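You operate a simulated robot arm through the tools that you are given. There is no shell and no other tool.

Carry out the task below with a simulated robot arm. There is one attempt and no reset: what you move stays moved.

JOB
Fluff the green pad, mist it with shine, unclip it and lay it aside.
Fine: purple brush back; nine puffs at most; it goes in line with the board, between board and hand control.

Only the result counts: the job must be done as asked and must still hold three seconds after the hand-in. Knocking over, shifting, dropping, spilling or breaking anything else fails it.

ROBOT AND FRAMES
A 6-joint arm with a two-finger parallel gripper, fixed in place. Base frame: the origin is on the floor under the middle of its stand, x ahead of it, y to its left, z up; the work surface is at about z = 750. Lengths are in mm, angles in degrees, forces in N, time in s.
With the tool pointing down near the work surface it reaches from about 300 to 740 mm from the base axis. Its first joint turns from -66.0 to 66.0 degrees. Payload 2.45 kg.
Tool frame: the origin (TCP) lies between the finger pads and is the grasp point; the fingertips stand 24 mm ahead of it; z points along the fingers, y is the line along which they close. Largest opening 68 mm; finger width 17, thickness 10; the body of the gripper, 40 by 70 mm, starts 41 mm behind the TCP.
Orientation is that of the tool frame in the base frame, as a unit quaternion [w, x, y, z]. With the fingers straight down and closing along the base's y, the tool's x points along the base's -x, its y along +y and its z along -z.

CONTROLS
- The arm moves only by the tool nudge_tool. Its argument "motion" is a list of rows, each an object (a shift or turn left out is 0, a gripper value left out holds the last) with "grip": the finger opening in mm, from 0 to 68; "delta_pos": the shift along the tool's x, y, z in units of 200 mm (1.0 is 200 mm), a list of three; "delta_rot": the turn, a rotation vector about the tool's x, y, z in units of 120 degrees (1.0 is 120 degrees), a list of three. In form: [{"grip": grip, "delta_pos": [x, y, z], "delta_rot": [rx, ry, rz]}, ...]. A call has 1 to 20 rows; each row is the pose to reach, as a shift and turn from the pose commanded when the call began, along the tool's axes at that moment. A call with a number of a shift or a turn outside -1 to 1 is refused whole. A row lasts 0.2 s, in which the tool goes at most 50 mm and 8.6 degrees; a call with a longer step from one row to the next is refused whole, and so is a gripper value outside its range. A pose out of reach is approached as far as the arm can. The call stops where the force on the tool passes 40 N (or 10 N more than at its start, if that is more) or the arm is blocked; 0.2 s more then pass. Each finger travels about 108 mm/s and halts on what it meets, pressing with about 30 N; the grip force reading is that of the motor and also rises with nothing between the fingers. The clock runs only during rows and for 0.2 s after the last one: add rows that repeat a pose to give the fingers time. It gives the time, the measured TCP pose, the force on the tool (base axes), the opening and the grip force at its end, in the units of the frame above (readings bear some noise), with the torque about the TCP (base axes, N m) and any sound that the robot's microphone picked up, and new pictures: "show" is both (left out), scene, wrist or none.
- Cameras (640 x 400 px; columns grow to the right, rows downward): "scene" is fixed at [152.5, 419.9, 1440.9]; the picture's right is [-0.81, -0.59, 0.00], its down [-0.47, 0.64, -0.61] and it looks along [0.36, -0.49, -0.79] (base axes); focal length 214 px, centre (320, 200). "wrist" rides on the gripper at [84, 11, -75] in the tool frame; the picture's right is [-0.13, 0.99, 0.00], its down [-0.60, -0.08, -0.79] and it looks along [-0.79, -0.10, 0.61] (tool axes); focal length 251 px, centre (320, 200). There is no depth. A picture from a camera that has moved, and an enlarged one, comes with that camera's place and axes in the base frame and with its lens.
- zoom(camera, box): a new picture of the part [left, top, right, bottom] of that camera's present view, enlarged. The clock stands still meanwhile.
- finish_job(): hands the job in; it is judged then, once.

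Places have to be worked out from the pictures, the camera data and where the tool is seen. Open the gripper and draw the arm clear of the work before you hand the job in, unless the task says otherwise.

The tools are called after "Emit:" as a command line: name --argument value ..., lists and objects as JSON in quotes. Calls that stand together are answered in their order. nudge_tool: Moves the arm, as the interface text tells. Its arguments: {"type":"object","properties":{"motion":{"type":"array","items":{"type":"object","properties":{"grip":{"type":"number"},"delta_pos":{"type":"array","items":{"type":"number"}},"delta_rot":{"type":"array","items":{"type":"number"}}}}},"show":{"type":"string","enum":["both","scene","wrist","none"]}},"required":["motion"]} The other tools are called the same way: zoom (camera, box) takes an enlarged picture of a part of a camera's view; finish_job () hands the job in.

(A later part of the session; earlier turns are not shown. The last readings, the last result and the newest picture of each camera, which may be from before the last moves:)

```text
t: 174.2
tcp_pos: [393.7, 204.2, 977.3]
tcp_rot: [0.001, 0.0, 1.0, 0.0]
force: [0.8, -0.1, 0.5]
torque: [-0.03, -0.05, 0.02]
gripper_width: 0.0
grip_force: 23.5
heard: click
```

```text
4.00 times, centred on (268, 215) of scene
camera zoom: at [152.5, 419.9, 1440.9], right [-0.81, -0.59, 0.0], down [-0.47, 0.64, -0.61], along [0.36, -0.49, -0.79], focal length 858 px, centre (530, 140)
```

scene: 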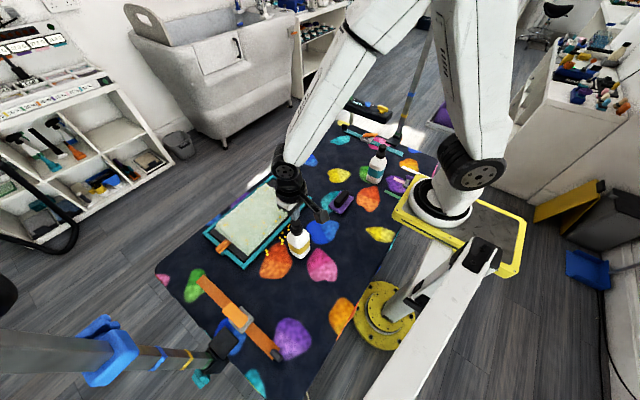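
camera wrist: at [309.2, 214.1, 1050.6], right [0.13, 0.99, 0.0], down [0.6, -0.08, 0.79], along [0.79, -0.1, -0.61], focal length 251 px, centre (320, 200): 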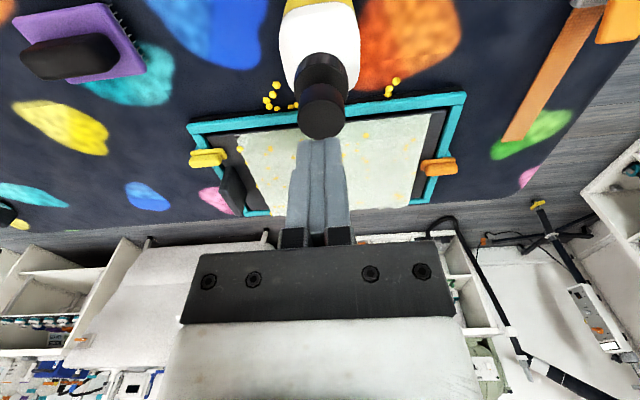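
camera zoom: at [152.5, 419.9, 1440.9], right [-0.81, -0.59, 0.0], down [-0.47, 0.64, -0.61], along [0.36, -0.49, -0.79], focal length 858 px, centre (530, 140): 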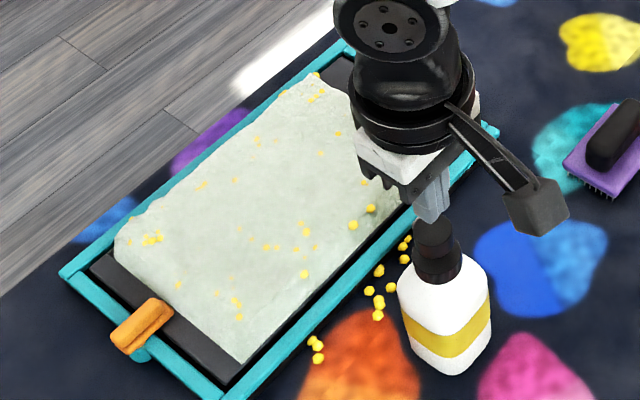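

Eight puffs done. Now I'll re-grip the bottle at the collar and carry it back to its original place, TCP (350,200).

Emit:
nudge_tool --motion '[{"grip": 68}, {"grip": 68}, {"grip": 68}, {"grip": 68, "delta_pos": [0, 0, 0.12]}, {"grip": 68, "delta_pos": [0, 0, 0.24]}, {"grip": 68, "delta_pos": [0, 0, 0.33]}, {"grip": 68, "delta_pos": [0, 0, 0.365]}, {"grip": 50, "delta_pos": [0, 0, 0.365]}, {"grip": 40, "delta_pos": [0, 0, 0.365]}, {"grip": 30, "delta_pos": [0, 0, 0.365]}, {"grip": 25, "delta_pos": [0, 0, 0.365]}, {"grip": 25, "delta_pos": [0, 0, 0.365]}]' --show "none"

Emit:
nudge_tool --motion '[{"delta_pos": [0, 0, -0.04]}, {"delta_pos": [0, 0, -0.075]}, {"delta_pos": [0.075, -0.008, -0.075]}, {"delta_pos": [0.15, -0.016, -0.075]}, {"delta_pos": [0.225, -0.023, -0.075]}, {"delta_pos": [0.225, -0.023, -0.04]}, {"delta_pos": [0.225, -0.023, -0.015]}]' --show "none"

```text
t: 176.8
tcp_pos: [394.4, 205.0, 904.6]
tcp_rot: [0.001, 0.0, 1.0, 0.0]
force: [0.7, 0.4, 0.8]
torque: [0.01, -0.04, -0.01]
gripper_width: 34.0
grip_force: 29.8
```

```text
t: 178.4
tcp_pos: [348.6, 200.0, 906.5]
tcp_rot: [0.001, -0.001, 1.0, 0.001]
force: [0.4, -0.4, -2.2]
torque: [-0.04, 0.03, -0.01]
gripper_width: 33.7
grip_force: 29.9
```

Emit:
nudge_tool --motion '[{"delta_pos": [0, 0, 0.006]}, {"delta_pos": [0, 0, 0.01]}, {"delta_pos": [0, 0, 0.0125]}]' --show "none"

```text
t: 179.2
tcp_pos: [350.0, 201.3, 903.8]
tcp_rot: [0.001, 0.0, 1.0, 0.001]
force: [-1.2, -1.0, 7.2]
torque: [-0.31, 0.09, -0.03]
gripper_width: 33.9
grip_force: 30.3
```

The bottle is touching down at (350,201). I'll ease off slightly, release and rise clear.

Emit:
nudge_tool --motion '[{"delta_pos": [0, 0, -0.0015]}, {"grip": 68, "delta_pos": [0, 0, -0.0015]}, {"grip": 68, "delta_pos": [0, 0, -0.0015]}, {"grip": 68, "delta_pos": [0, 0, -0.0015]}, {"grip": 68, "delta_pos": [0, 0, -0.12]}, {"grip": 68, "delta_pos": [0, 0, -0.25]}, {"grip": 68, "delta_pos": [0, 0, -0.42]}, {"grip": 68, "delta_pos": [0, -0.1, -0.6]}, {"grip": 68, "delta_pos": [-0.1, -0.25, -0.75]}, {"grip": 68, "delta_pos": [-0.2, -0.4, -0.85]}]' --show "both"

Emit:
zoom --camera "scene" --box '[290, 215, 340, 275]'

Emit:
zoom --camera "scene" --box '[205, 170, 315, 260]'

```text
t: 181.4
tcp_pos: [390.4, 118.5, 1075.6]
tcp_rot: [0.001, -0.001, 1.0, 0.001]
force: [0.1, -0.1, 0.8]
torque: [0.04, -0.01, -0.01]
gripper_width: 68.0
grip_force: 0.0
camera wrist: at [305.9, 128.3, 1149.6], right [0.13, 0.99, 0.0], down [0.6, -0.08, 0.79], along [0.79, -0.1, -0.61], focal length 251 px, centre (320, 200)
```

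scene: 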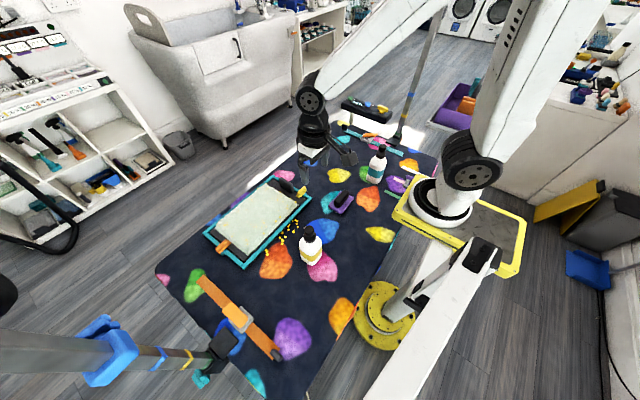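
wrist: 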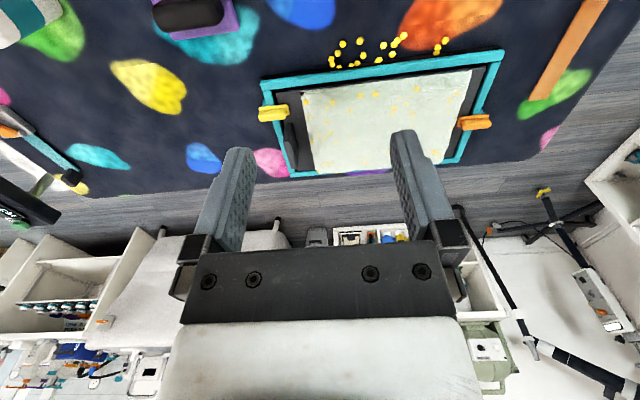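

```text
6.67 times, centred on (315, 245) of scene
camera zoom: at [152.5, 419.9, 1440.9], right [-0.81, -0.59, 0.0], down [-0.47, 0.64, -0.61], along [0.36, -0.49, -0.79], focal length 1430 px, centre (353, -100)
```

zoom: 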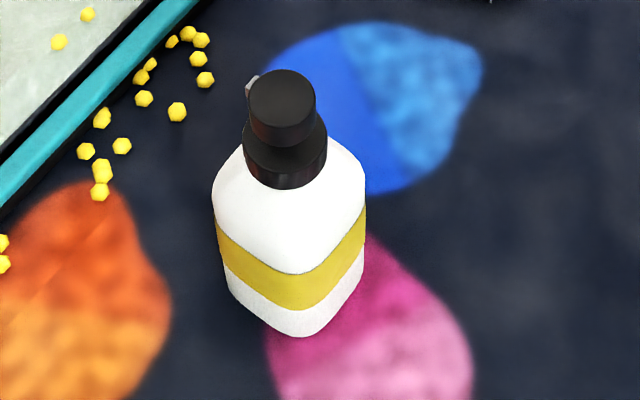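

```text
4.44 times, centred on (260, 215) of scene
camera zoom: at [152.5, 419.9, 1440.9], right [-0.81, -0.59, 0.0], down [-0.47, 0.64, -0.61], along [0.36, -0.49, -0.79], focal length 953 px, centre (587, 133)
```

zoom: 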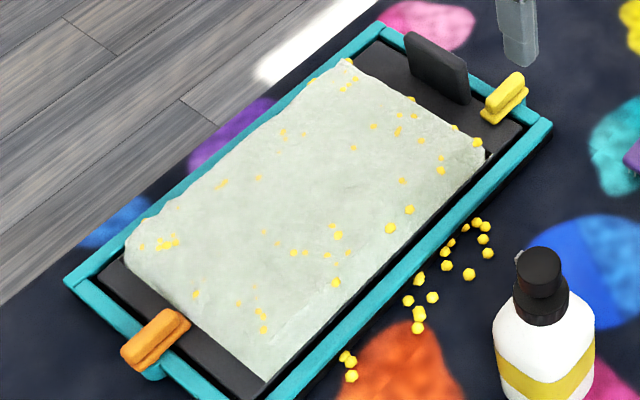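

The bottle is back in its original spot and upright. Now the clips: I'll take a close look at both to work out their pivots.

Emit:
zoom --camera "wrist" --box '[250, 90, 310, 130]'

Emit:
zoom --camera "wrist" --box '[450, 100, 510, 140]'

Emit:
zoom --camera "scene" --box '[295, 178, 320, 200]'

Emit:
zoom --camera "scene" --box '[215, 232, 250, 258]'

```text
10.00 times, centred on (280, 110) of wrist
camera zoom: at [305.9, 128.3, 1149.6], right [0.13, 0.99, 0.0], down [0.6, -0.08, 0.79], along [0.79, -0.1, -0.61], focal length 2514 px, centre (720, 1100)
```

zoom: 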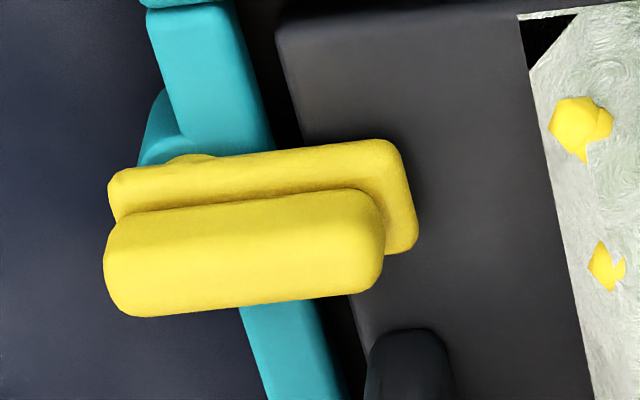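

```text
10.00 times, centred on (480, 120) of wrist
camera zoom: at [305.9, 128.3, 1149.6], right [0.13, 0.99, 0.0], down [0.6, -0.08, 0.79], along [0.79, -0.1, -0.61], focal length 2514 px, centre (-1280, 1000)
```

zoom: 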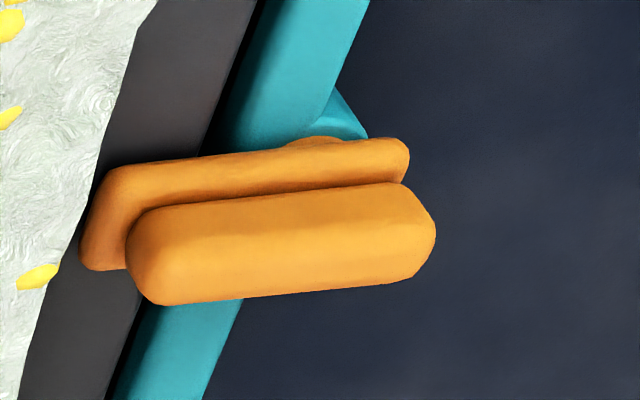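

```text
16.00 times, centred on (308, 189) of scene
camera zoom: at [152.5, 419.9, 1440.9], right [-0.81, -0.59, 0.0], down [-0.47, 0.64, -0.61], along [0.36, -0.49, -0.79], focal length 3432 px, centre (520, 376)
```

zoom: 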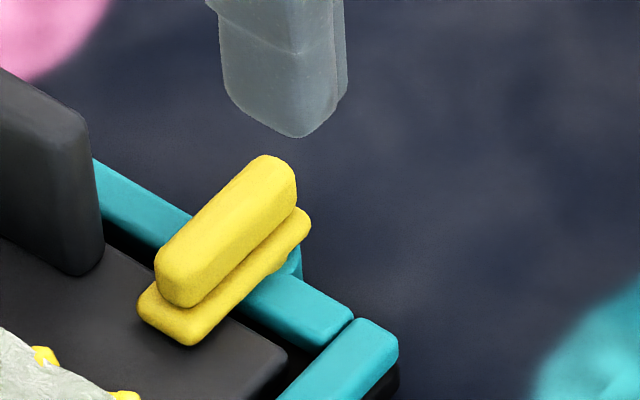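

```text
15.38 times, centred on (232, 245) of scene
camera zoom: at [152.5, 419.9, 1440.9], right [-0.81, -0.59, 0.0], down [-0.47, 0.64, -0.61], along [0.36, -0.49, -0.79], focal length 3300 px, centre (1666, -492)
```

zoom: 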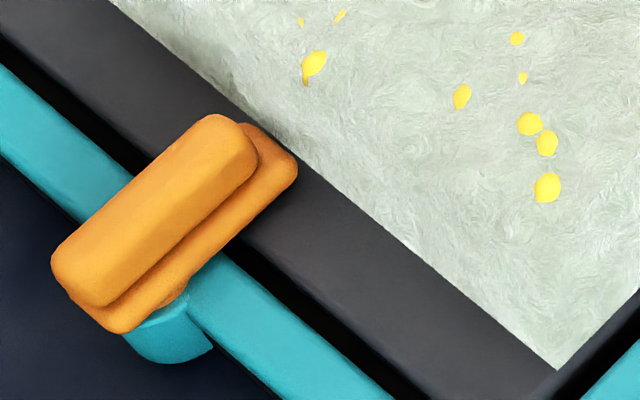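

The swivel bars have ridges about 43 mm long, with tops at z≈799. The yellow ridge is centred near (531,21.5) and pivots about (531,10); the orange one is near (592,355.5) and pivots about (592,365). I'll rotate the tool to +90° and move above the yellow one.

Emit:
nudge_tool --motion '[{"grip": 68, "delta_rot": [0, 0, 0.07]}, {"delta_rot": [0, 0, 0.14]}, {"delta_rot": [0, 0, 0.21]}, {"delta_rot": [0, 0, 0.28]}, {"delta_rot": [0, 0, 0.35]}, {"delta_rot": [0, 0, 0.42]}, {"delta_rot": [0, 0, 0.49]}, {"delta_rot": [0, 0, 0.56]}, {"delta_rot": [0, 0, 0.63]}, {"delta_rot": [0, 0, 0.69]}, {"delta_rot": [0, 0, 0.75]}]' --show "none"

Emit:
nudge_tool --motion '[{"grip": 40, "delta_pos": [-0.15, 0.18, 0]}, {"grip": 40, "delta_pos": [-0.3, 0.36, 0.1]}, {"grip": 40, "delta_pos": [-0.4, 0.54, 0.2]}, {"grip": 40, "delta_pos": [-0.485, 0.705, 0.3]}, {"grip": 40, "delta_pos": [-0.485, 0.705, 0.5]}, {"grip": 40, "delta_pos": [-0.485, 0.705, 0.7]}, {"grip": 40, "delta_pos": [-0.485, 0.705, 0.9]}]' --show "both"

Emit:
zoom --camera "wrist" --box '[240, 40, 400, 190]'

```text
t: 183.8
tcp_pos: [389.7, 121.9, 1075.7]
tcp_rot: [0.0, 0.708, 0.706, 0.001]
force: [-0.1, 0.1, -0.5]
torque: [0.0, -0.01, 0.0]
gripper_width: 67.8
grip_force: 0.0
```

```text
refused: row 2 steps farther than a row can; nothing moved
```

```text
2.67 times, centred on (320, 115) of wrist
camera zoom: at [400.0, 203.3, 1148.9], right [0.99, -0.13, 0.0], down [-0.08, -0.6, 0.79], along [-0.1, -0.79, -0.61], focal length 670 px, centre (320, 427)
```

zoom: 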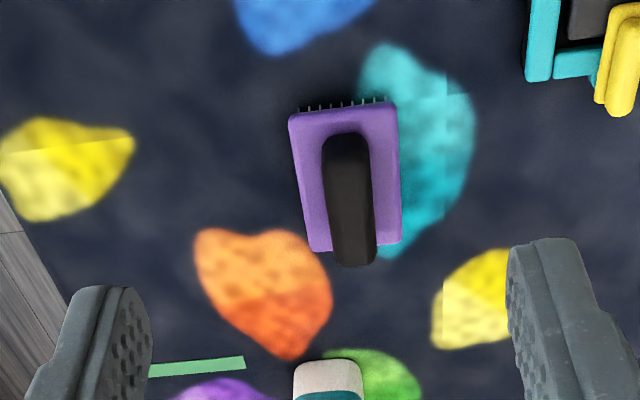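

One step was too long, so nothing moved. I'll resend with shorter steps.

Emit:
nudge_tool --motion '[{"grip": 40, "delta_pos": [-0.12, 0.17, 0]}, {"grip": 40, "delta_pos": [-0.24, 0.35, 0.05]}, {"grip": 40, "delta_pos": [-0.36, 0.53, 0.1]}, {"grip": 40, "delta_pos": [-0.485, 0.705, 0.2]}, {"grip": 40, "delta_pos": [-0.485, 0.705, 0.42]}, {"grip": 40, "delta_pos": [-0.485, 0.705, 0.64]}, {"grip": 40, "delta_pos": [-0.485, 0.705, 0.86]}, {"grip": 40, "delta_pos": [-0.485, 0.705, 0.95]}]' --show "both"

Emit:
zoom --camera "wrist" --box '[240, 40, 400, 190]'

Emit:
zoom --camera "scene" --box '[285, 165, 335, 205]'

```text
t: 185.6
tcp_pos: [531.4, 23.5, 884.8]
tcp_rot: [0.001, 0.707, 0.707, 0.002]
force: [0.9, -0.5, -0.1]
torque: [0.04, -0.02, 0.01]
gripper_width: 39.9
grip_force: 0.0
camera wrist: at [542.5, 106.0, 959.2], right [0.99, -0.13, 0.0], down [-0.08, -0.6, 0.79], along [-0.1, -0.79, -0.61], focal length 251 px, centre (320, 200)
```

scene: 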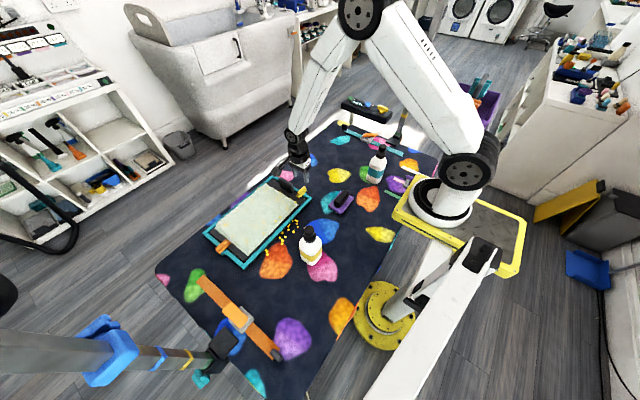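
wrist: 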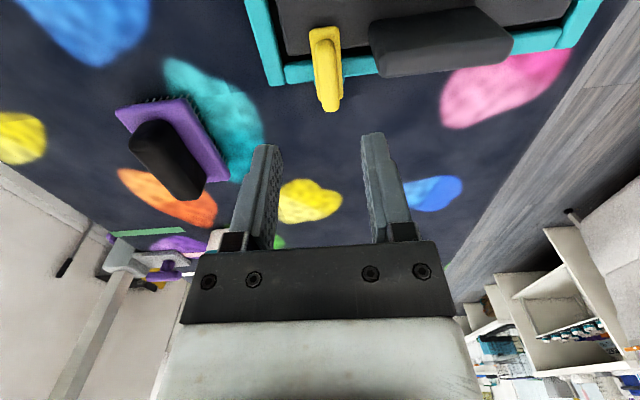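

```text
2.67 times, centred on (320, 115) of wrist
camera zoom: at [542.5, 106.0, 959.2], right [0.99, -0.13, 0.0], down [-0.08, -0.6, 0.79], along [-0.1, -0.79, -0.61], focal length 670 px, centre (320, 427)
```

zoom: 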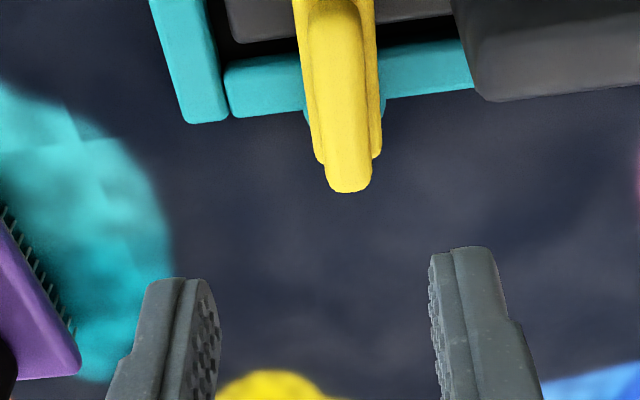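

```text
10.00 times, centred on (310, 185) of scene
camera zoom: at [152.6, 419.9, 1440.9], right [-0.81, -0.59, 0.0], down [-0.47, 0.64, -0.61], along [0.36, -0.49, -0.79], focal length 2145 px, centre (420, 350)
```

zoom: 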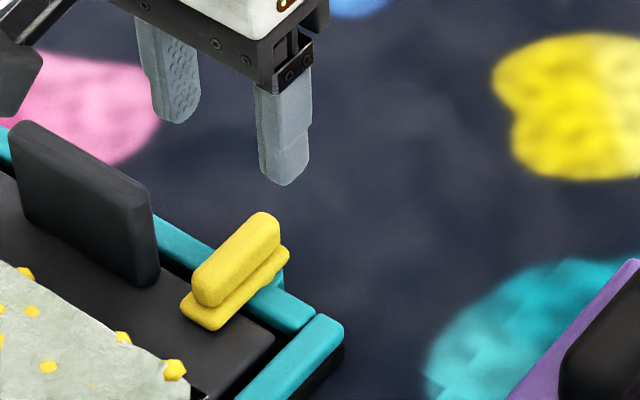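

At close range the ridge is 14 mm wide and sits 5 mm further in +x than I thought. I'll shift over, narrow the opening to 28 mm to stay clear of the black handle, and lower in stages.

Emit:
nudge_tool --motion '[{"grip": 28, "delta_pos": [-0.01, 0.025, 0]}, {"grip": 28, "delta_pos": [-0.01, 0.025, 0.15]}, {"grip": 28, "delta_pos": [-0.01, 0.025, 0.28]}]' --show "wrist"

Emit:
zoom --camera "wrist" --box '[240, 40, 400, 190]'

Emit:
zoom --camera "scene" --box '[290, 170, 330, 205]'

```text
t: 186.4
tcp_pos: [537.2, 20.4, 826.8]
tcp_rot: [0.0, 0.707, 0.707, 0.002]
force: [0.2, -0.2, -0.5]
torque: [-0.01, -0.03, -0.05]
gripper_width: 27.9
grip_force: 0.0
camera wrist: at [547.1, 103.6, 902.0], right [0.99, -0.13, 0.0], down [-0.08, -0.6, 0.79], along [-0.1, -0.79, -0.61], focal length 251 px, centre (320, 200)
```

wrist: 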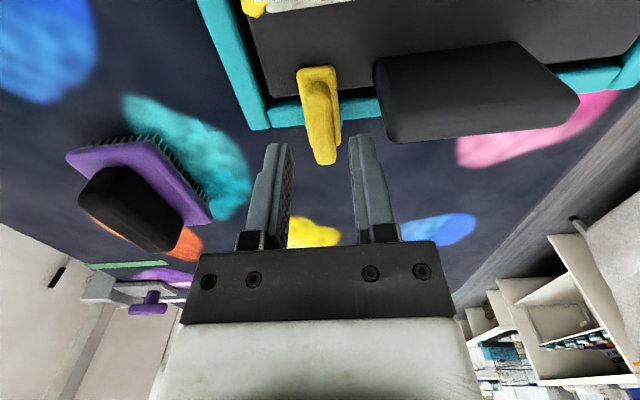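

```text
2.67 times, centred on (320, 115) of wrist
camera zoom: at [547.1, 103.6, 902.0], right [0.99, -0.13, 0.0], down [-0.08, -0.6, 0.79], along [-0.1, -0.79, -0.61], focal length 670 px, centre (320, 427)
```

zoom: 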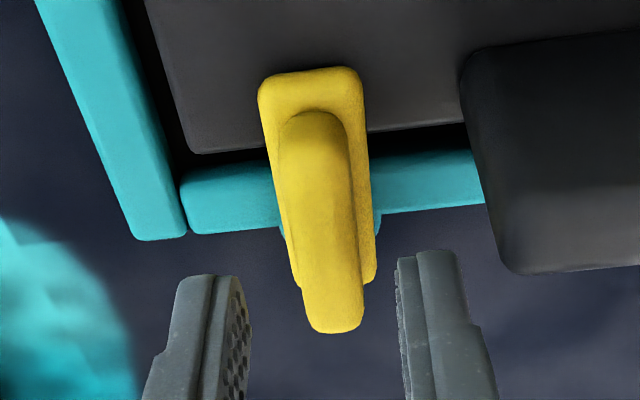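

```text
11.43 times, centred on (310, 188) of scene
camera zoom: at [152.5, 419.9, 1440.9], right [-0.81, -0.59, 0.0], down [-0.47, 0.64, -0.61], along [0.36, -0.49, -0.79], focal length 2451 px, centre (434, 343)
```

zoom: 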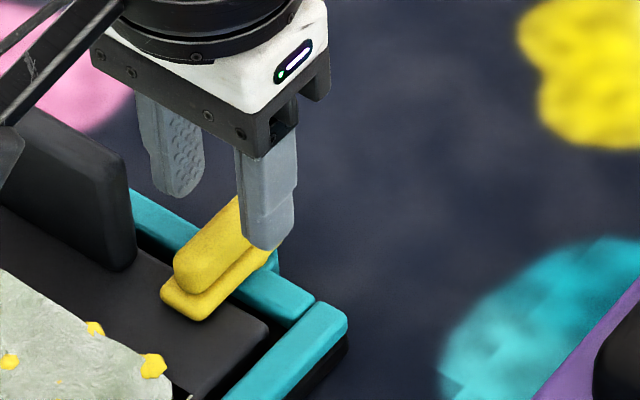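

Now I can see the ridge spans about y 4–48, with a round lug giving a pivot near y≈13. I'll centre on the ridge at y≈25, lower to TCP z≈811 so the tips are just above the bar's base plate, and close gently.

Emit:
nudge_tool --motion '[{"grip": 28, "delta_pos": [0.022, 0.005, 0.03]}, {"grip": 28, "delta_pos": [0.022, 0.005, 0.06]}, {"grip": 28, "delta_pos": [0.022, 0.005, 0.075]}]' --show "wrist"

Emit:
zoom --camera "wrist" --box '[240, 60, 400, 210]'

Emit:
zoom --camera "scene" --box '[295, 175, 325, 200]'

```text
t: 187.2
tcp_pos: [537.3, 25.5, 813.1]
tcp_rot: [0.0, 0.708, 0.706, 0.001]
force: [0.5, -0.1, 0.6]
torque: [0.0, 0.01, 0.04]
gripper_width: 28.0
grip_force: 0.0
camera wrist: at [546.7, 107.9, 887.2], right [0.99, -0.13, 0.0], down [-0.08, -0.6, 0.79], along [-0.1, -0.79, -0.61], focal length 251 px, centre (320, 200)
```

wrist: 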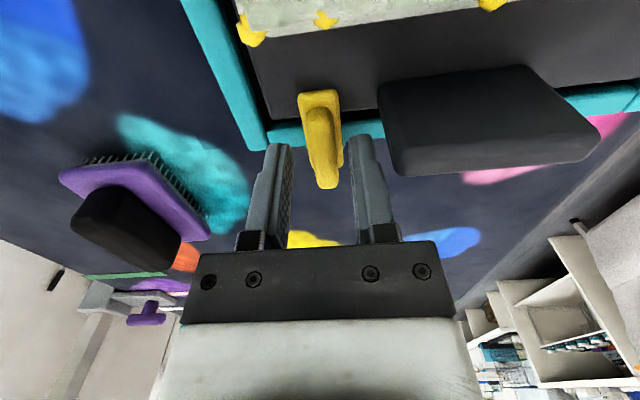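

```text
2.67 times, centred on (320, 135) of wrist
camera zoom: at [546.7, 107.9, 887.2], right [0.99, -0.13, 0.0], down [-0.08, -0.6, 0.79], along [-0.1, -0.79, -0.61], focal length 670 px, centre (320, 373)
```

zoom: 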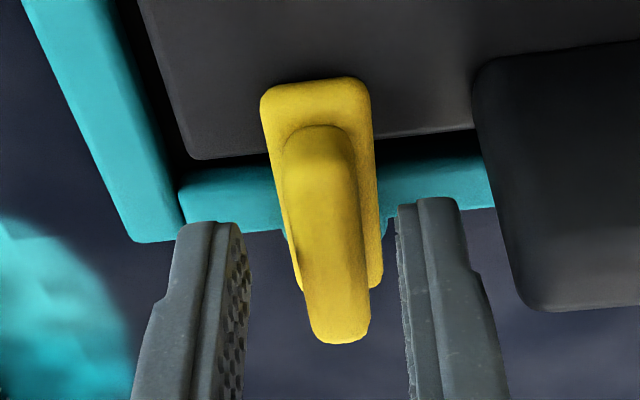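

```text
16.00 times, centred on (310, 188) of scene
camera zoom: at [152.5, 419.9, 1440.9], right [-0.81, -0.59, 0.0], down [-0.47, 0.64, -0.61], along [0.36, -0.49, -0.79], focal length 3432 px, centre (480, 400)
```

zoom: 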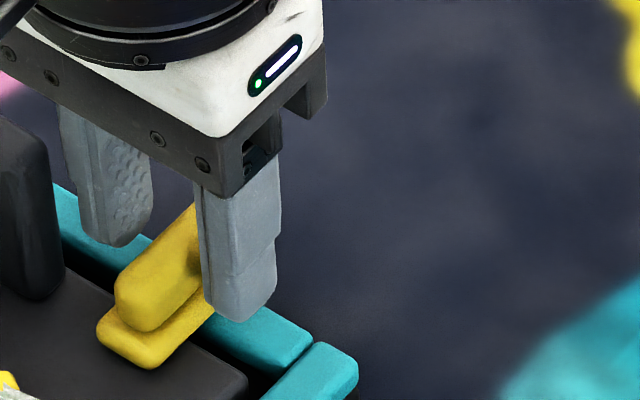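

The tips are just above the bar's base plate. I'll close on the ridge.

Emit:
nudge_tool --motion '[{"grip": 20, "delta_pos": [0, 0.006, 0]}, {"grip": 14, "delta_pos": [0, 0.006, 0]}, {"grip": 8, "delta_pos": [0, 0.006, 0]}, {"grip": 5, "delta_pos": [0, 0.006, 0]}]' --show "wrist"

Emit:
zoom --camera "wrist" --box '[240, 60, 400, 210]'

```text
t: 188.2
tcp_pos: [538.5, 25.3, 813.2]
tcp_rot: [0.0, 0.707, 0.707, 0.003]
force: [6.6, 0.0, 0.1]
torque: [-0.25, -0.15, 0.02]
gripper_width: 12.7
grip_force: 30.0
camera wrist: at [547.8, 108.0, 887.7], right [0.99, -0.13, 0.0], down [-0.08, -0.6, 0.79], along [-0.1, -0.79, -0.61], focal length 251 px, centre (320, 200)
```

wrist: 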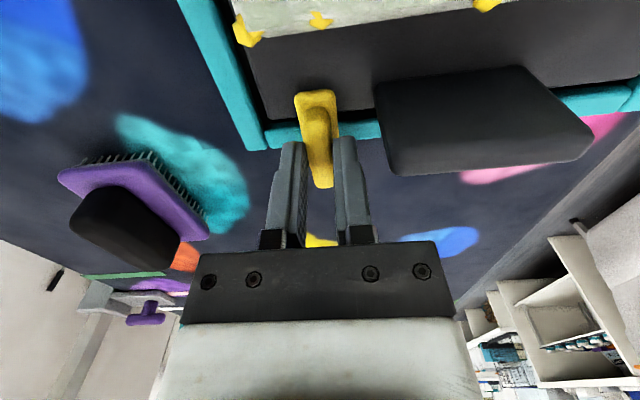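

```text
2.67 times, centred on (320, 135) of wrist
camera zoom: at [547.8, 108.0, 887.7], right [0.99, -0.13, 0.0], down [-0.08, -0.6, 0.79], along [-0.1, -0.79, -0.61], focal length 670 px, centre (320, 373)
```

zoom: 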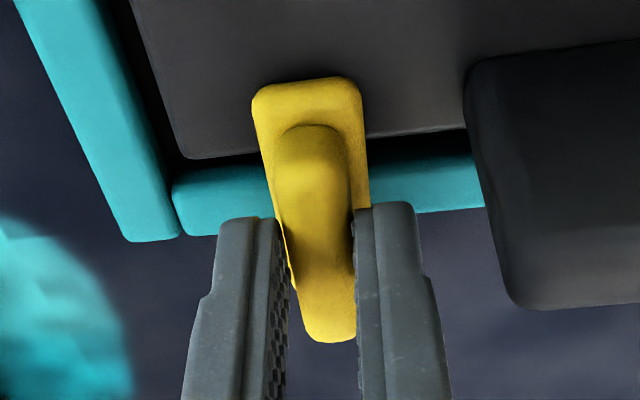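

Gripped at 12.7 mm. I'll rotate 15° first, following an arc about the estimated pivot, and check the forces.

Emit:
nudge_tool --motion '[{"delta_pos": [-0.0005, -0.006, 0], "delta_rot": [0, 0, -0.0625]}, {"delta_pos": [-0.002, -0.0135, 0], "delta_rot": [0, 0, -0.125]}]' --show "wrist"

Emit:
zoom --camera "wrist" --box '[240, 60, 400, 210]'

Emit:
zoom --camera "scene" --box '[290, 175, 325, 200]'

```text
t: 188.8
tcp_pos: [534.0, 25.2, 815.0]
tcp_rot: [0.0, 0.609, 0.793, 0.0]
force: [-2.8, -4.2, 8.9]
torque: [0.11, 0.14, -0.09]
gripper_width: 12.5
grip_force: 29.7
camera wrist: at [522.5, 107.6, 887.7], right [0.99, 0.13, 0.0], down [0.08, -0.6, 0.79], along [0.11, -0.79, -0.61], focal length 251 px, centre (320, 200)
```

wrist: 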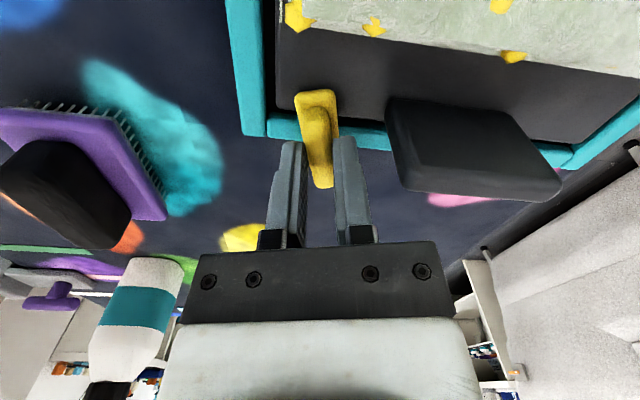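

```text
2.67 times, centred on (320, 135) of wrist
camera zoom: at [522.5, 107.6, 887.7], right [0.99, 0.13, 0.0], down [0.08, -0.6, 0.79], along [0.11, -0.79, -0.61], focal length 670 px, centre (320, 373)
```

zoom: 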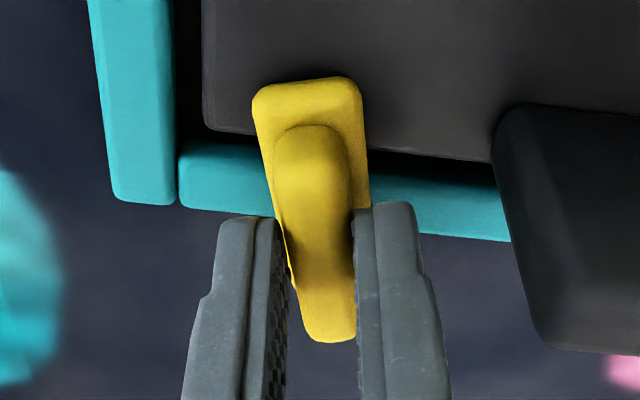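

```text
16.00 times, centred on (308, 188) of scene
camera zoom: at [152.3, 419.8, 1440.9], right [-0.81, -0.59, 0.0], down [-0.47, 0.64, -0.61], along [0.36, -0.49, -0.79], focal length 3432 px, centre (520, 400)
```

zoom: 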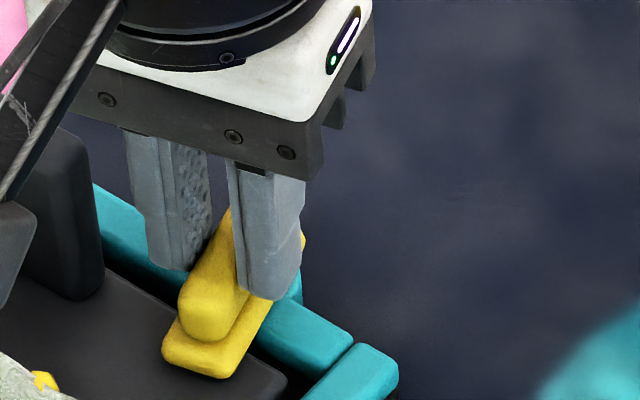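

The clip turns freely with the gripper and forces stay small. I'll continue the arc another 40°.

Emit:
nudge_tool --motion '[{"delta_pos": [-0.0016, -0.0104, -0.002], "delta_rot": [0, 0, -0.0667]}, {"delta_pos": [-0.0033, -0.0185, -0.002], "delta_rot": [0, 0, -0.1333]}, {"delta_pos": [-0.0062, -0.0264, -0.002], "delta_rot": [0, 0, -0.2]}, {"delta_pos": [-0.0101, -0.0338, -0.002], "delta_rot": [0, 0, -0.2667]}, {"delta_pos": [-0.015, -0.0406, -0.002], "delta_rot": [0, 0, -0.3333]}]' --show "wrist"

Emit:
zoom --camera "scene" --box '[290, 175, 325, 200]'

```text
t: 190.0
tcp_pos: [527.1, 20.7, 813.0]
tcp_rot: [0.001, 0.3, 0.954, 0.001]
force: [-1.8, -5.5, 0.1]
torque: [-0.15, 0.17, -0.12]
gripper_width: 12.4
grip_force: 30.2
camera wrist: at [464.3, 76.0, 888.0], right [0.67, 0.74, 0.0], down [0.45, -0.41, 0.79], along [0.59, -0.53, -0.61], focal length 251 px, centre (320, 200)
```

wrist: 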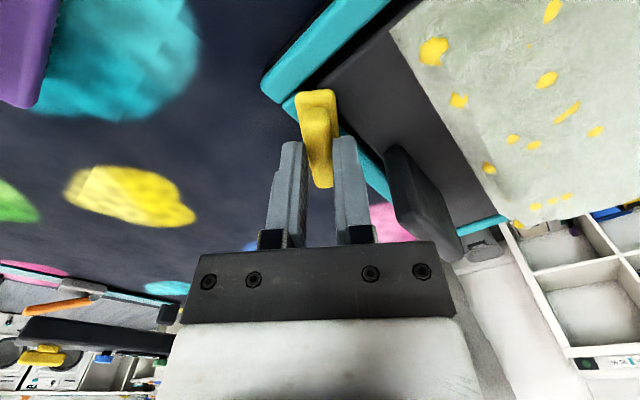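

```text
16.00 times, centred on (308, 188) of scene
camera zoom: at [152.6, 419.8, 1440.9], right [-0.81, -0.59, 0.0], down [-0.47, 0.64, -0.61], along [0.36, -0.49, -0.79], focal length 3432 px, centre (520, 400)
```

zoom: 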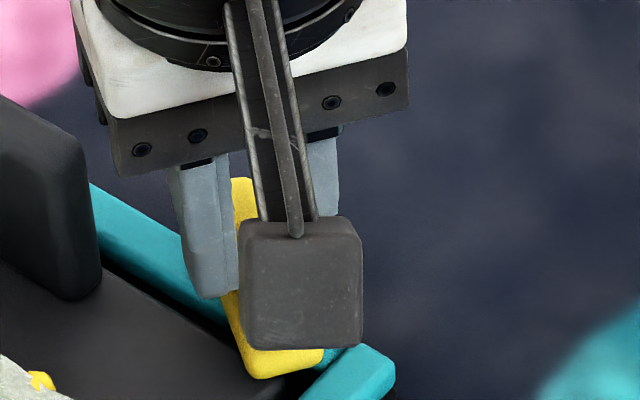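

Emit:
nudge_tool --motion '[{"delta_pos": [-0.0015, -0.0093, 0], "delta_rot": [0, 0, -0.0583]}, {"delta_pos": [-0.0032, -0.0165, 0], "delta_rot": [0, 0, -0.1167]}, {"delta_pos": [-0.0054, -0.0235, 0], "delta_rot": [0, 0, -0.175]}, {"delta_pos": [-0.0084, -0.0302, 0], "delta_rot": [0, 0, -0.2333]}, {"delta_pos": [-0.0123, -0.0364, 0], "delta_rot": [0, 0, -0.2917]}]' --show "wrist"

Emit:
zoom --camera "wrist" --box '[240, 60, 400, 210]'

Emit:
zoom --camera "scene" --box '[285, 170, 330, 205]'

```text
t: 191.2
tcp_pos: [526.5, 13.4, 812.6]
tcp_rot: [0.0, -0.001, 1.0, 0.001]
force: [-0.6, -5.2, -0.6]
torque: [-0.24, 0.42, -0.13]
gripper_width: 12.6
grip_force: 30.0
camera wrist: at [441.4, 22.6, 887.5], right [0.13, 0.99, 0.0], down [0.6, -0.08, 0.79], along [0.79, -0.1, -0.61], focal length 251 px, centre (320, 200)
```

wrist: 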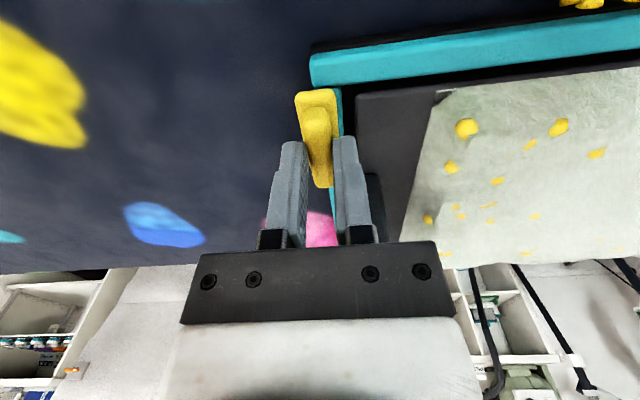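

```text
2.67 times, centred on (320, 135) of wrist
camera zoom: at [441.4, 22.6, 887.5], right [0.13, 0.99, 0.0], down [0.6, -0.08, 0.79], along [0.79, -0.1, -0.61], focal length 670 px, centre (320, 373)
```

zoom: 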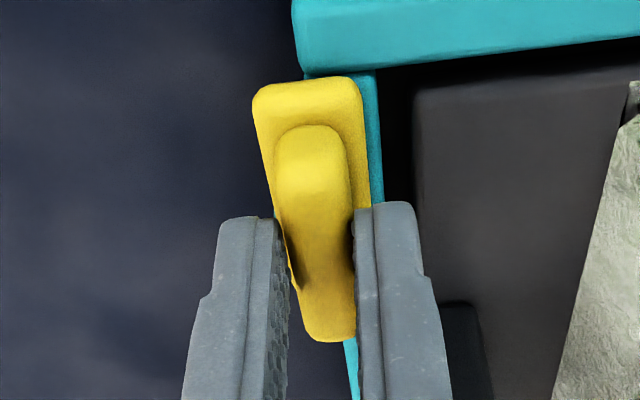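

```text
11.43 times, centred on (308, 188) of scene
camera zoom: at [152.6, 419.9, 1440.9], right [-0.81, -0.59, 0.0], down [-0.47, 0.64, -0.61], along [0.36, -0.49, -0.79], focal length 2451 px, centre (463, 343)
```

zoom: 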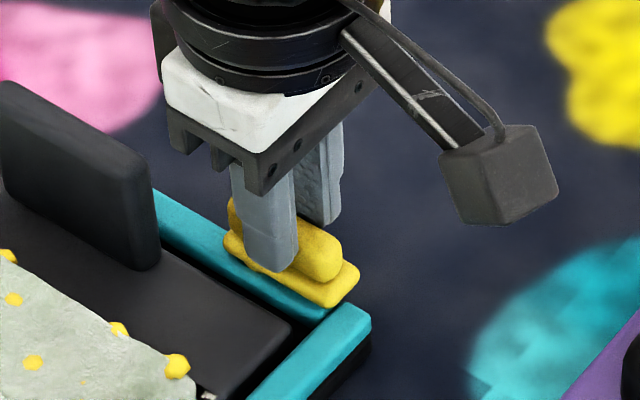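

The yellow clip now lies along the rail, completely off the black plate. I'll open the fingers and rise straight up.

Emit:
nudge_tool --motion '[{"grip": 26}, {"grip": 26}, {"grip": 26, "delta_pos": [0, 0, -0.1]}, {"grip": 30, "delta_pos": [0, 0, -0.3]}, {"grip": 30, "delta_pos": [0, 0, -0.5]}]' --show "both"

Emit:
zoom --camera "scene" --box '[205, 165, 325, 260]'

Emit:
zoom --camera "scene" --box '[285, 170, 330, 205]'

```text
t: 192.4
tcp_pos: [525.4, 12.1, 915.5]
tcp_rot: [0.001, 0.0, 1.0, 0.001]
force: [0.2, 0.9, -0.3]
torque: [-0.01, 0.02, -0.01]
gripper_width: 30.0
grip_force: 0.1
camera wrist: at [440.1, 22.0, 990.1], right [0.13, 0.99, 0.0], down [0.6, -0.08, 0.79], along [0.79, -0.1, -0.61], focal length 251 px, centre (320, 200)
```

scene: 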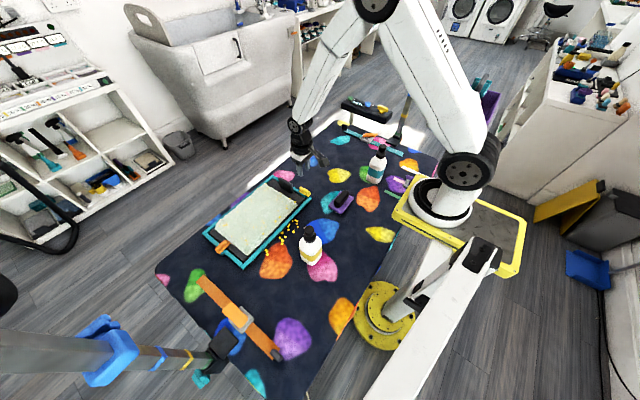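
wrist: 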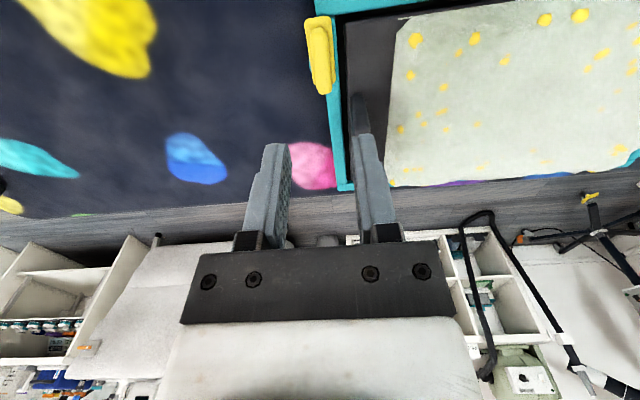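

```text
4.21 times, centred on (265, 212) of scene
camera zoom: at [152.5, 419.9, 1440.9], right [-0.81, -0.59, 0.0], down [-0.47, 0.64, -0.61], along [0.36, -0.49, -0.79], focal length 903 px, centre (552, 147)
```

zoom: 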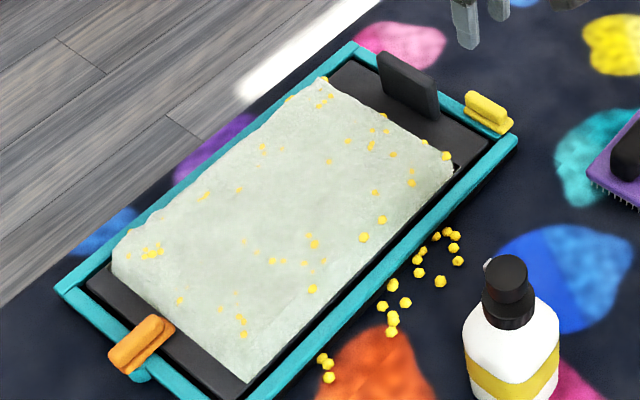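

```text
11.43 times, centred on (308, 188) of scene
camera zoom: at [152.5, 419.9, 1440.9], right [-0.81, -0.59, 0.0], down [-0.47, 0.64, -0.61], along [0.36, -0.49, -0.79], focal length 2451 px, centre (463, 343)
```

zoom: 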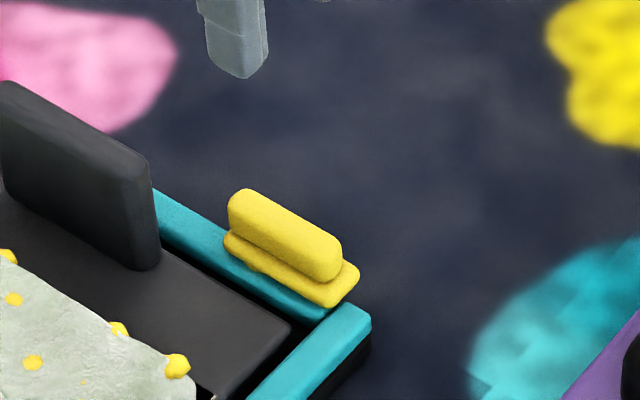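

The yellow clip is released. The board drifted about 2 mm from side loads, so I'll be gentler with the orange clip. I'll turn the tool to -90° and cross over the pad to above it.

Emit:
nudge_tool --motion '[{"grip": 40, "delta_rot": [0, 0, -0.07]}, {"delta_rot": [0, 0, -0.14]}, {"delta_rot": [0, 0, -0.21]}, {"delta_rot": [0, 0, -0.28]}, {"delta_rot": [0, 0, -0.35]}, {"delta_rot": [0, 0, -0.42]}, {"delta_rot": [0, 0, -0.49]}, {"delta_rot": [0, 0, -0.56]}, {"delta_rot": [0, 0, -0.63]}, {"delta_rot": [0, 0, -0.69]}, {"delta_rot": [0, 0, -0.75]}]' --show "none"

Emit:
nudge_tool --motion '[{"delta_pos": [-0.2, -0.05, 0]}, {"delta_pos": [-0.4, -0.12, 0]}, {"delta_pos": [-0.6, -0.2, 0]}, {"delta_pos": [-0.8, -0.28, 0]}, {"delta_pos": [-1.0, -0.35, 0]}]' --show "none"

Emit:
nudge_tool --motion '[{"delta_pos": [-0.2, 0, 0]}, {"delta_pos": [-0.4, 0, 0]}, {"delta_pos": [-0.6, 0, 0]}, {"delta_pos": [-0.69, 0, 0.1]}]' --show "both"

Emit:
zoom --camera "wrist" --box '[240, 40, 400, 190]'

```text
t: 194.8
tcp_pos: [526.2, 12.9, 913.5]
tcp_rot: [-0.001, 0.708, -0.706, 0.0]
force: [0.7, -0.9, 0.1]
torque: [0.0, 0.0, 0.01]
gripper_width: 40.1
grip_force: 0.0
```

```text
t: 196.0
tcp_pos: [594.5, 215.2, 914.5]
tcp_rot: [-0.001, 0.707, -0.707, 0.0]
force: [-0.4, -0.3, 0.4]
torque: [0.0, -0.04, 0.01]
gripper_width: 39.7
grip_force: 0.1
```

```text
t: 197.0
tcp_pos: [596.8, 352.2, 896.2]
tcp_rot: [0.001, -0.707, 0.708, -0.001]
force: [-0.9, 0.7, 0.2]
torque: [0.02, 0.02, -0.02]
gripper_width: 39.9
grip_force: 0.1
camera wrist: at [584.8, 266.7, 970.0], right [-0.99, 0.13, 0.0], down [0.08, 0.6, 0.79], along [0.1, 0.79, -0.61], focal length 251 px, centre (320, 200)
```

scene: 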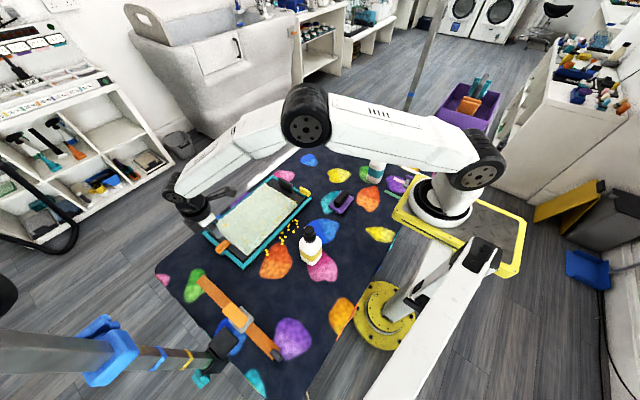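
wrist: 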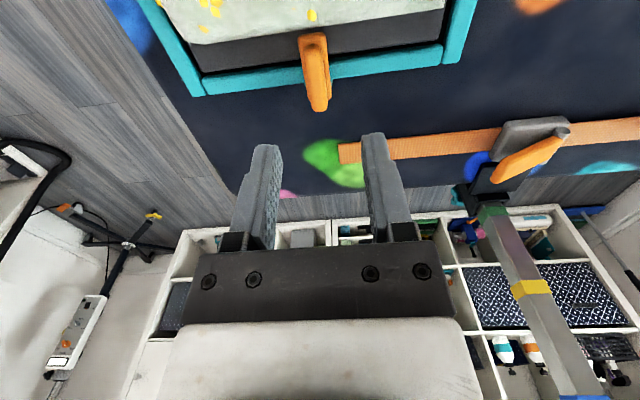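

```text
2.67 times, centred on (320, 115) of wrist
camera zoom: at [584.8, 266.7, 970.0], right [-0.99, 0.13, 0.0], down [0.08, 0.6, 0.79], along [0.1, 0.79, -0.61], focal length 670 px, centre (320, 427)
```

zoom: 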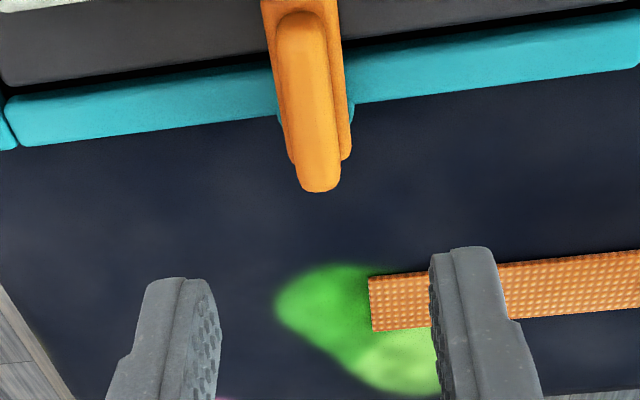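

The orange ridge runs y 333–377 at x≈599, with its pivot near y≈365.5. I'll shift slightly to centre on it, narrow the opening to 28 mm and lower to just above.

Emit:
nudge_tool --motion '[{"grip": 28, "delta_pos": [-0.014, -0.012, 0.1]}, {"grip": 28, "delta_pos": [-0.014, -0.012, 0.25]}, {"grip": 28, "delta_pos": [-0.014, -0.012, 0.35]}]' --show "wrist"

Emit:
zoom --camera "wrist" --box '[240, 40, 400, 190]'

```text
t: 197.8
tcp_pos: [598.3, 353.1, 825.2]
tcp_rot: [-0.001, 0.708, -0.707, 0.0]
force: [0.0, 0.8, 0.1]
torque: [0.01, -0.01, -0.04]
gripper_width: 27.6
grip_force: 0.0
camera wrist: at [586.7, 268.3, 898.6], right [-0.99, 0.13, 0.0], down [0.08, 0.6, 0.79], along [0.1, 0.79, -0.61], focal length 251 px, centre (320, 200)
```

wrist: 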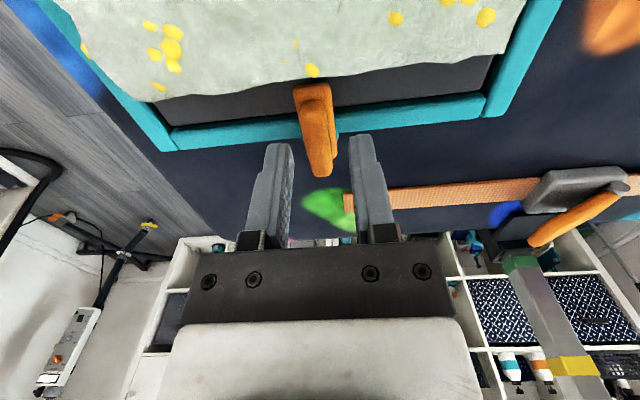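

```text
2.67 times, centred on (320, 115) of wrist
camera zoom: at [586.7, 268.3, 898.6], right [-0.99, 0.13, 0.0], down [0.08, 0.6, 0.79], along [0.1, 0.79, -0.61], focal length 670 px, centre (320, 427)
```

zoom: 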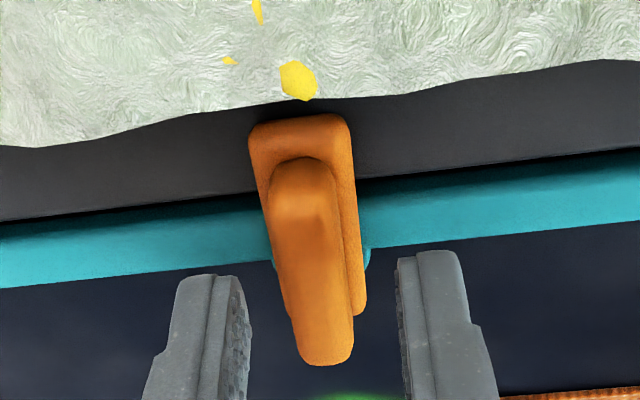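

The ridge is well centred, needing only a 1.7 mm x-shift. I'll lower to z≈812 and close gently.

Emit:
nudge_tool --motion '[{"grip": 28, "delta_pos": [0, -0.0085, 0.03]}, {"grip": 28, "delta_pos": [0, -0.0085, 0.055]}, {"grip": 28, "delta_pos": [0, -0.0085, 0.062]}]' --show "wrist"

Emit:
zoom --camera "wrist" --box '[240, 60, 400, 210]'

Emit:
zoom --camera "scene" --box '[210, 225, 255, 260]'

```text
t: 198.6
tcp_pos: [599.8, 354.2, 811.6]
tcp_rot: [0.001, -0.707, 0.707, 0.001]
force: [0.6, 0.2, -0.7]
torque: [0.0, -0.01, -0.02]
gripper_width: 28.2
grip_force: 0.1
camera wrist: at [588.9, 268.3, 886.3], right [-0.99, 0.13, 0.0], down [0.08, 0.6, 0.79], along [0.1, 0.79, -0.61], focal length 251 px, centre (320, 200)
```

wrist: 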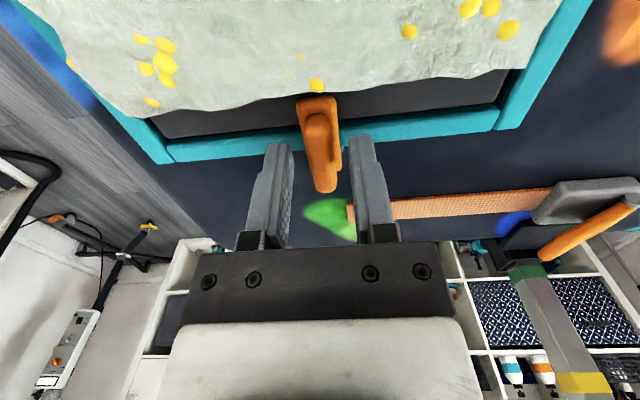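

```text
2.67 times, centred on (320, 135) of wrist
camera zoom: at [588.9, 268.3, 886.3], right [-0.99, 0.13, 0.0], down [0.08, 0.6, 0.79], along [0.1, 0.79, -0.61], focal length 670 px, centre (320, 373)
```

zoom: 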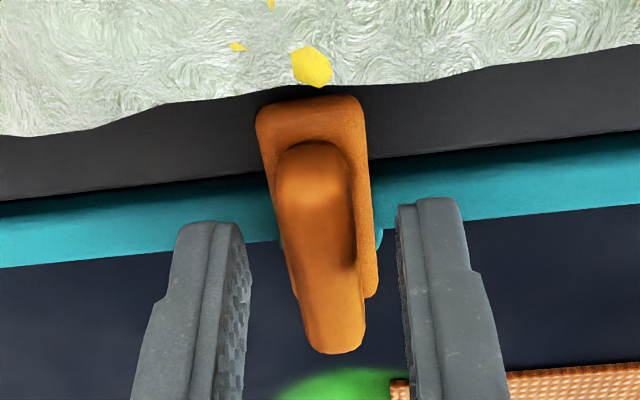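

```text
11.43 times, centred on (232, 242) of scene
camera zoom: at [152.5, 419.9, 1440.9], right [-0.81, -0.59, 0.0], down [-0.47, 0.64, -0.61], along [0.36, -0.49, -0.79], focal length 2451 px, centre (1320, -286)
```

zoom: 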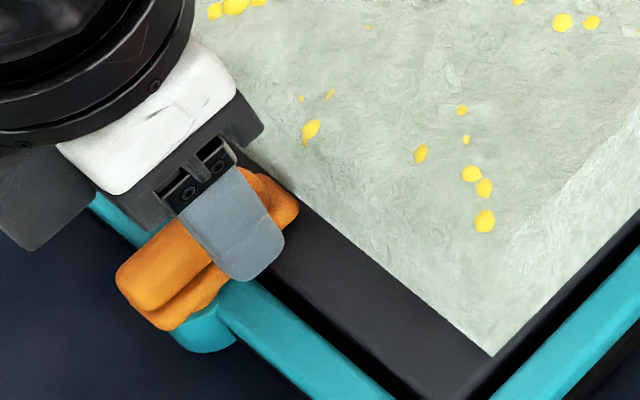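

Emit:
nudge_tool --motion '[{"grip": 20, "delta_pos": [0, -0.005, 0]}, {"grip": 14, "delta_pos": [0, -0.005, 0]}, {"grip": 8, "delta_pos": [0, -0.005, 0]}, {"grip": 5, "delta_pos": [0, -0.005, 0]}]' --show "none"

```text
t: 199.6
tcp_pos: [600.7, 353.0, 811.8]
tcp_rot: [0.0, 0.707, -0.707, 0.0]
force: [-5.3, 0.1, 2.6]
torque: [-0.25, 0.11, 0.06]
gripper_width: 12.9
grip_force: 29.9
```

Gripped at 12.9 mm. I'll relieve the small side load and turn 16° about the pivot first.

Emit:
nudge_tool --motion '[{"delta_pos": [0, 0.002, 0]}, {"delta_pos": [-0.0006, 0.0103, -0.001], "delta_rot": [0, 0, 0.0667]}, {"delta_pos": [-0.0023, 0.0185, -0.001], "delta_rot": [0, 0, 0.1333]}]' --show "none"

Emit:
zoom --camera "scene" --box '[210, 225, 255, 260]'

```text
t: 200.4
tcp_pos: [597.9, 355.4, 811.7]
tcp_rot: [0.002, -0.601, 0.799, -0.001]
force: [4.6, 1.5, -0.3]
torque: [-0.31, -0.09, 0.84]
gripper_width: 17.5
grip_force: 30.4
```

```text
11.43 times, centred on (232, 242) of scene
camera zoom: at [152.8, 420.0, 1440.8], right [-0.81, -0.59, 0.0], down [-0.47, 0.64, -0.61], along [0.36, -0.49, -0.79], focal length 2451 px, centre (1320, -286)
```

zoom: 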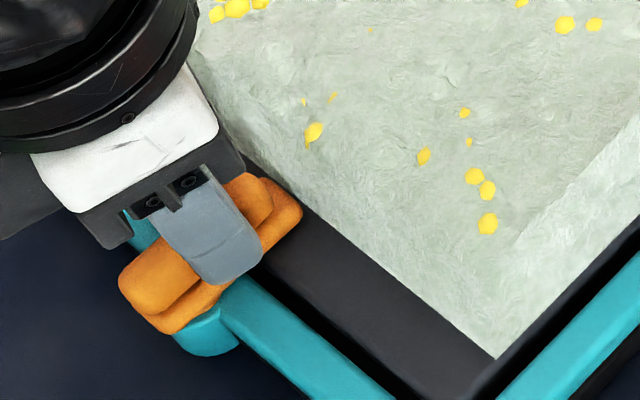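

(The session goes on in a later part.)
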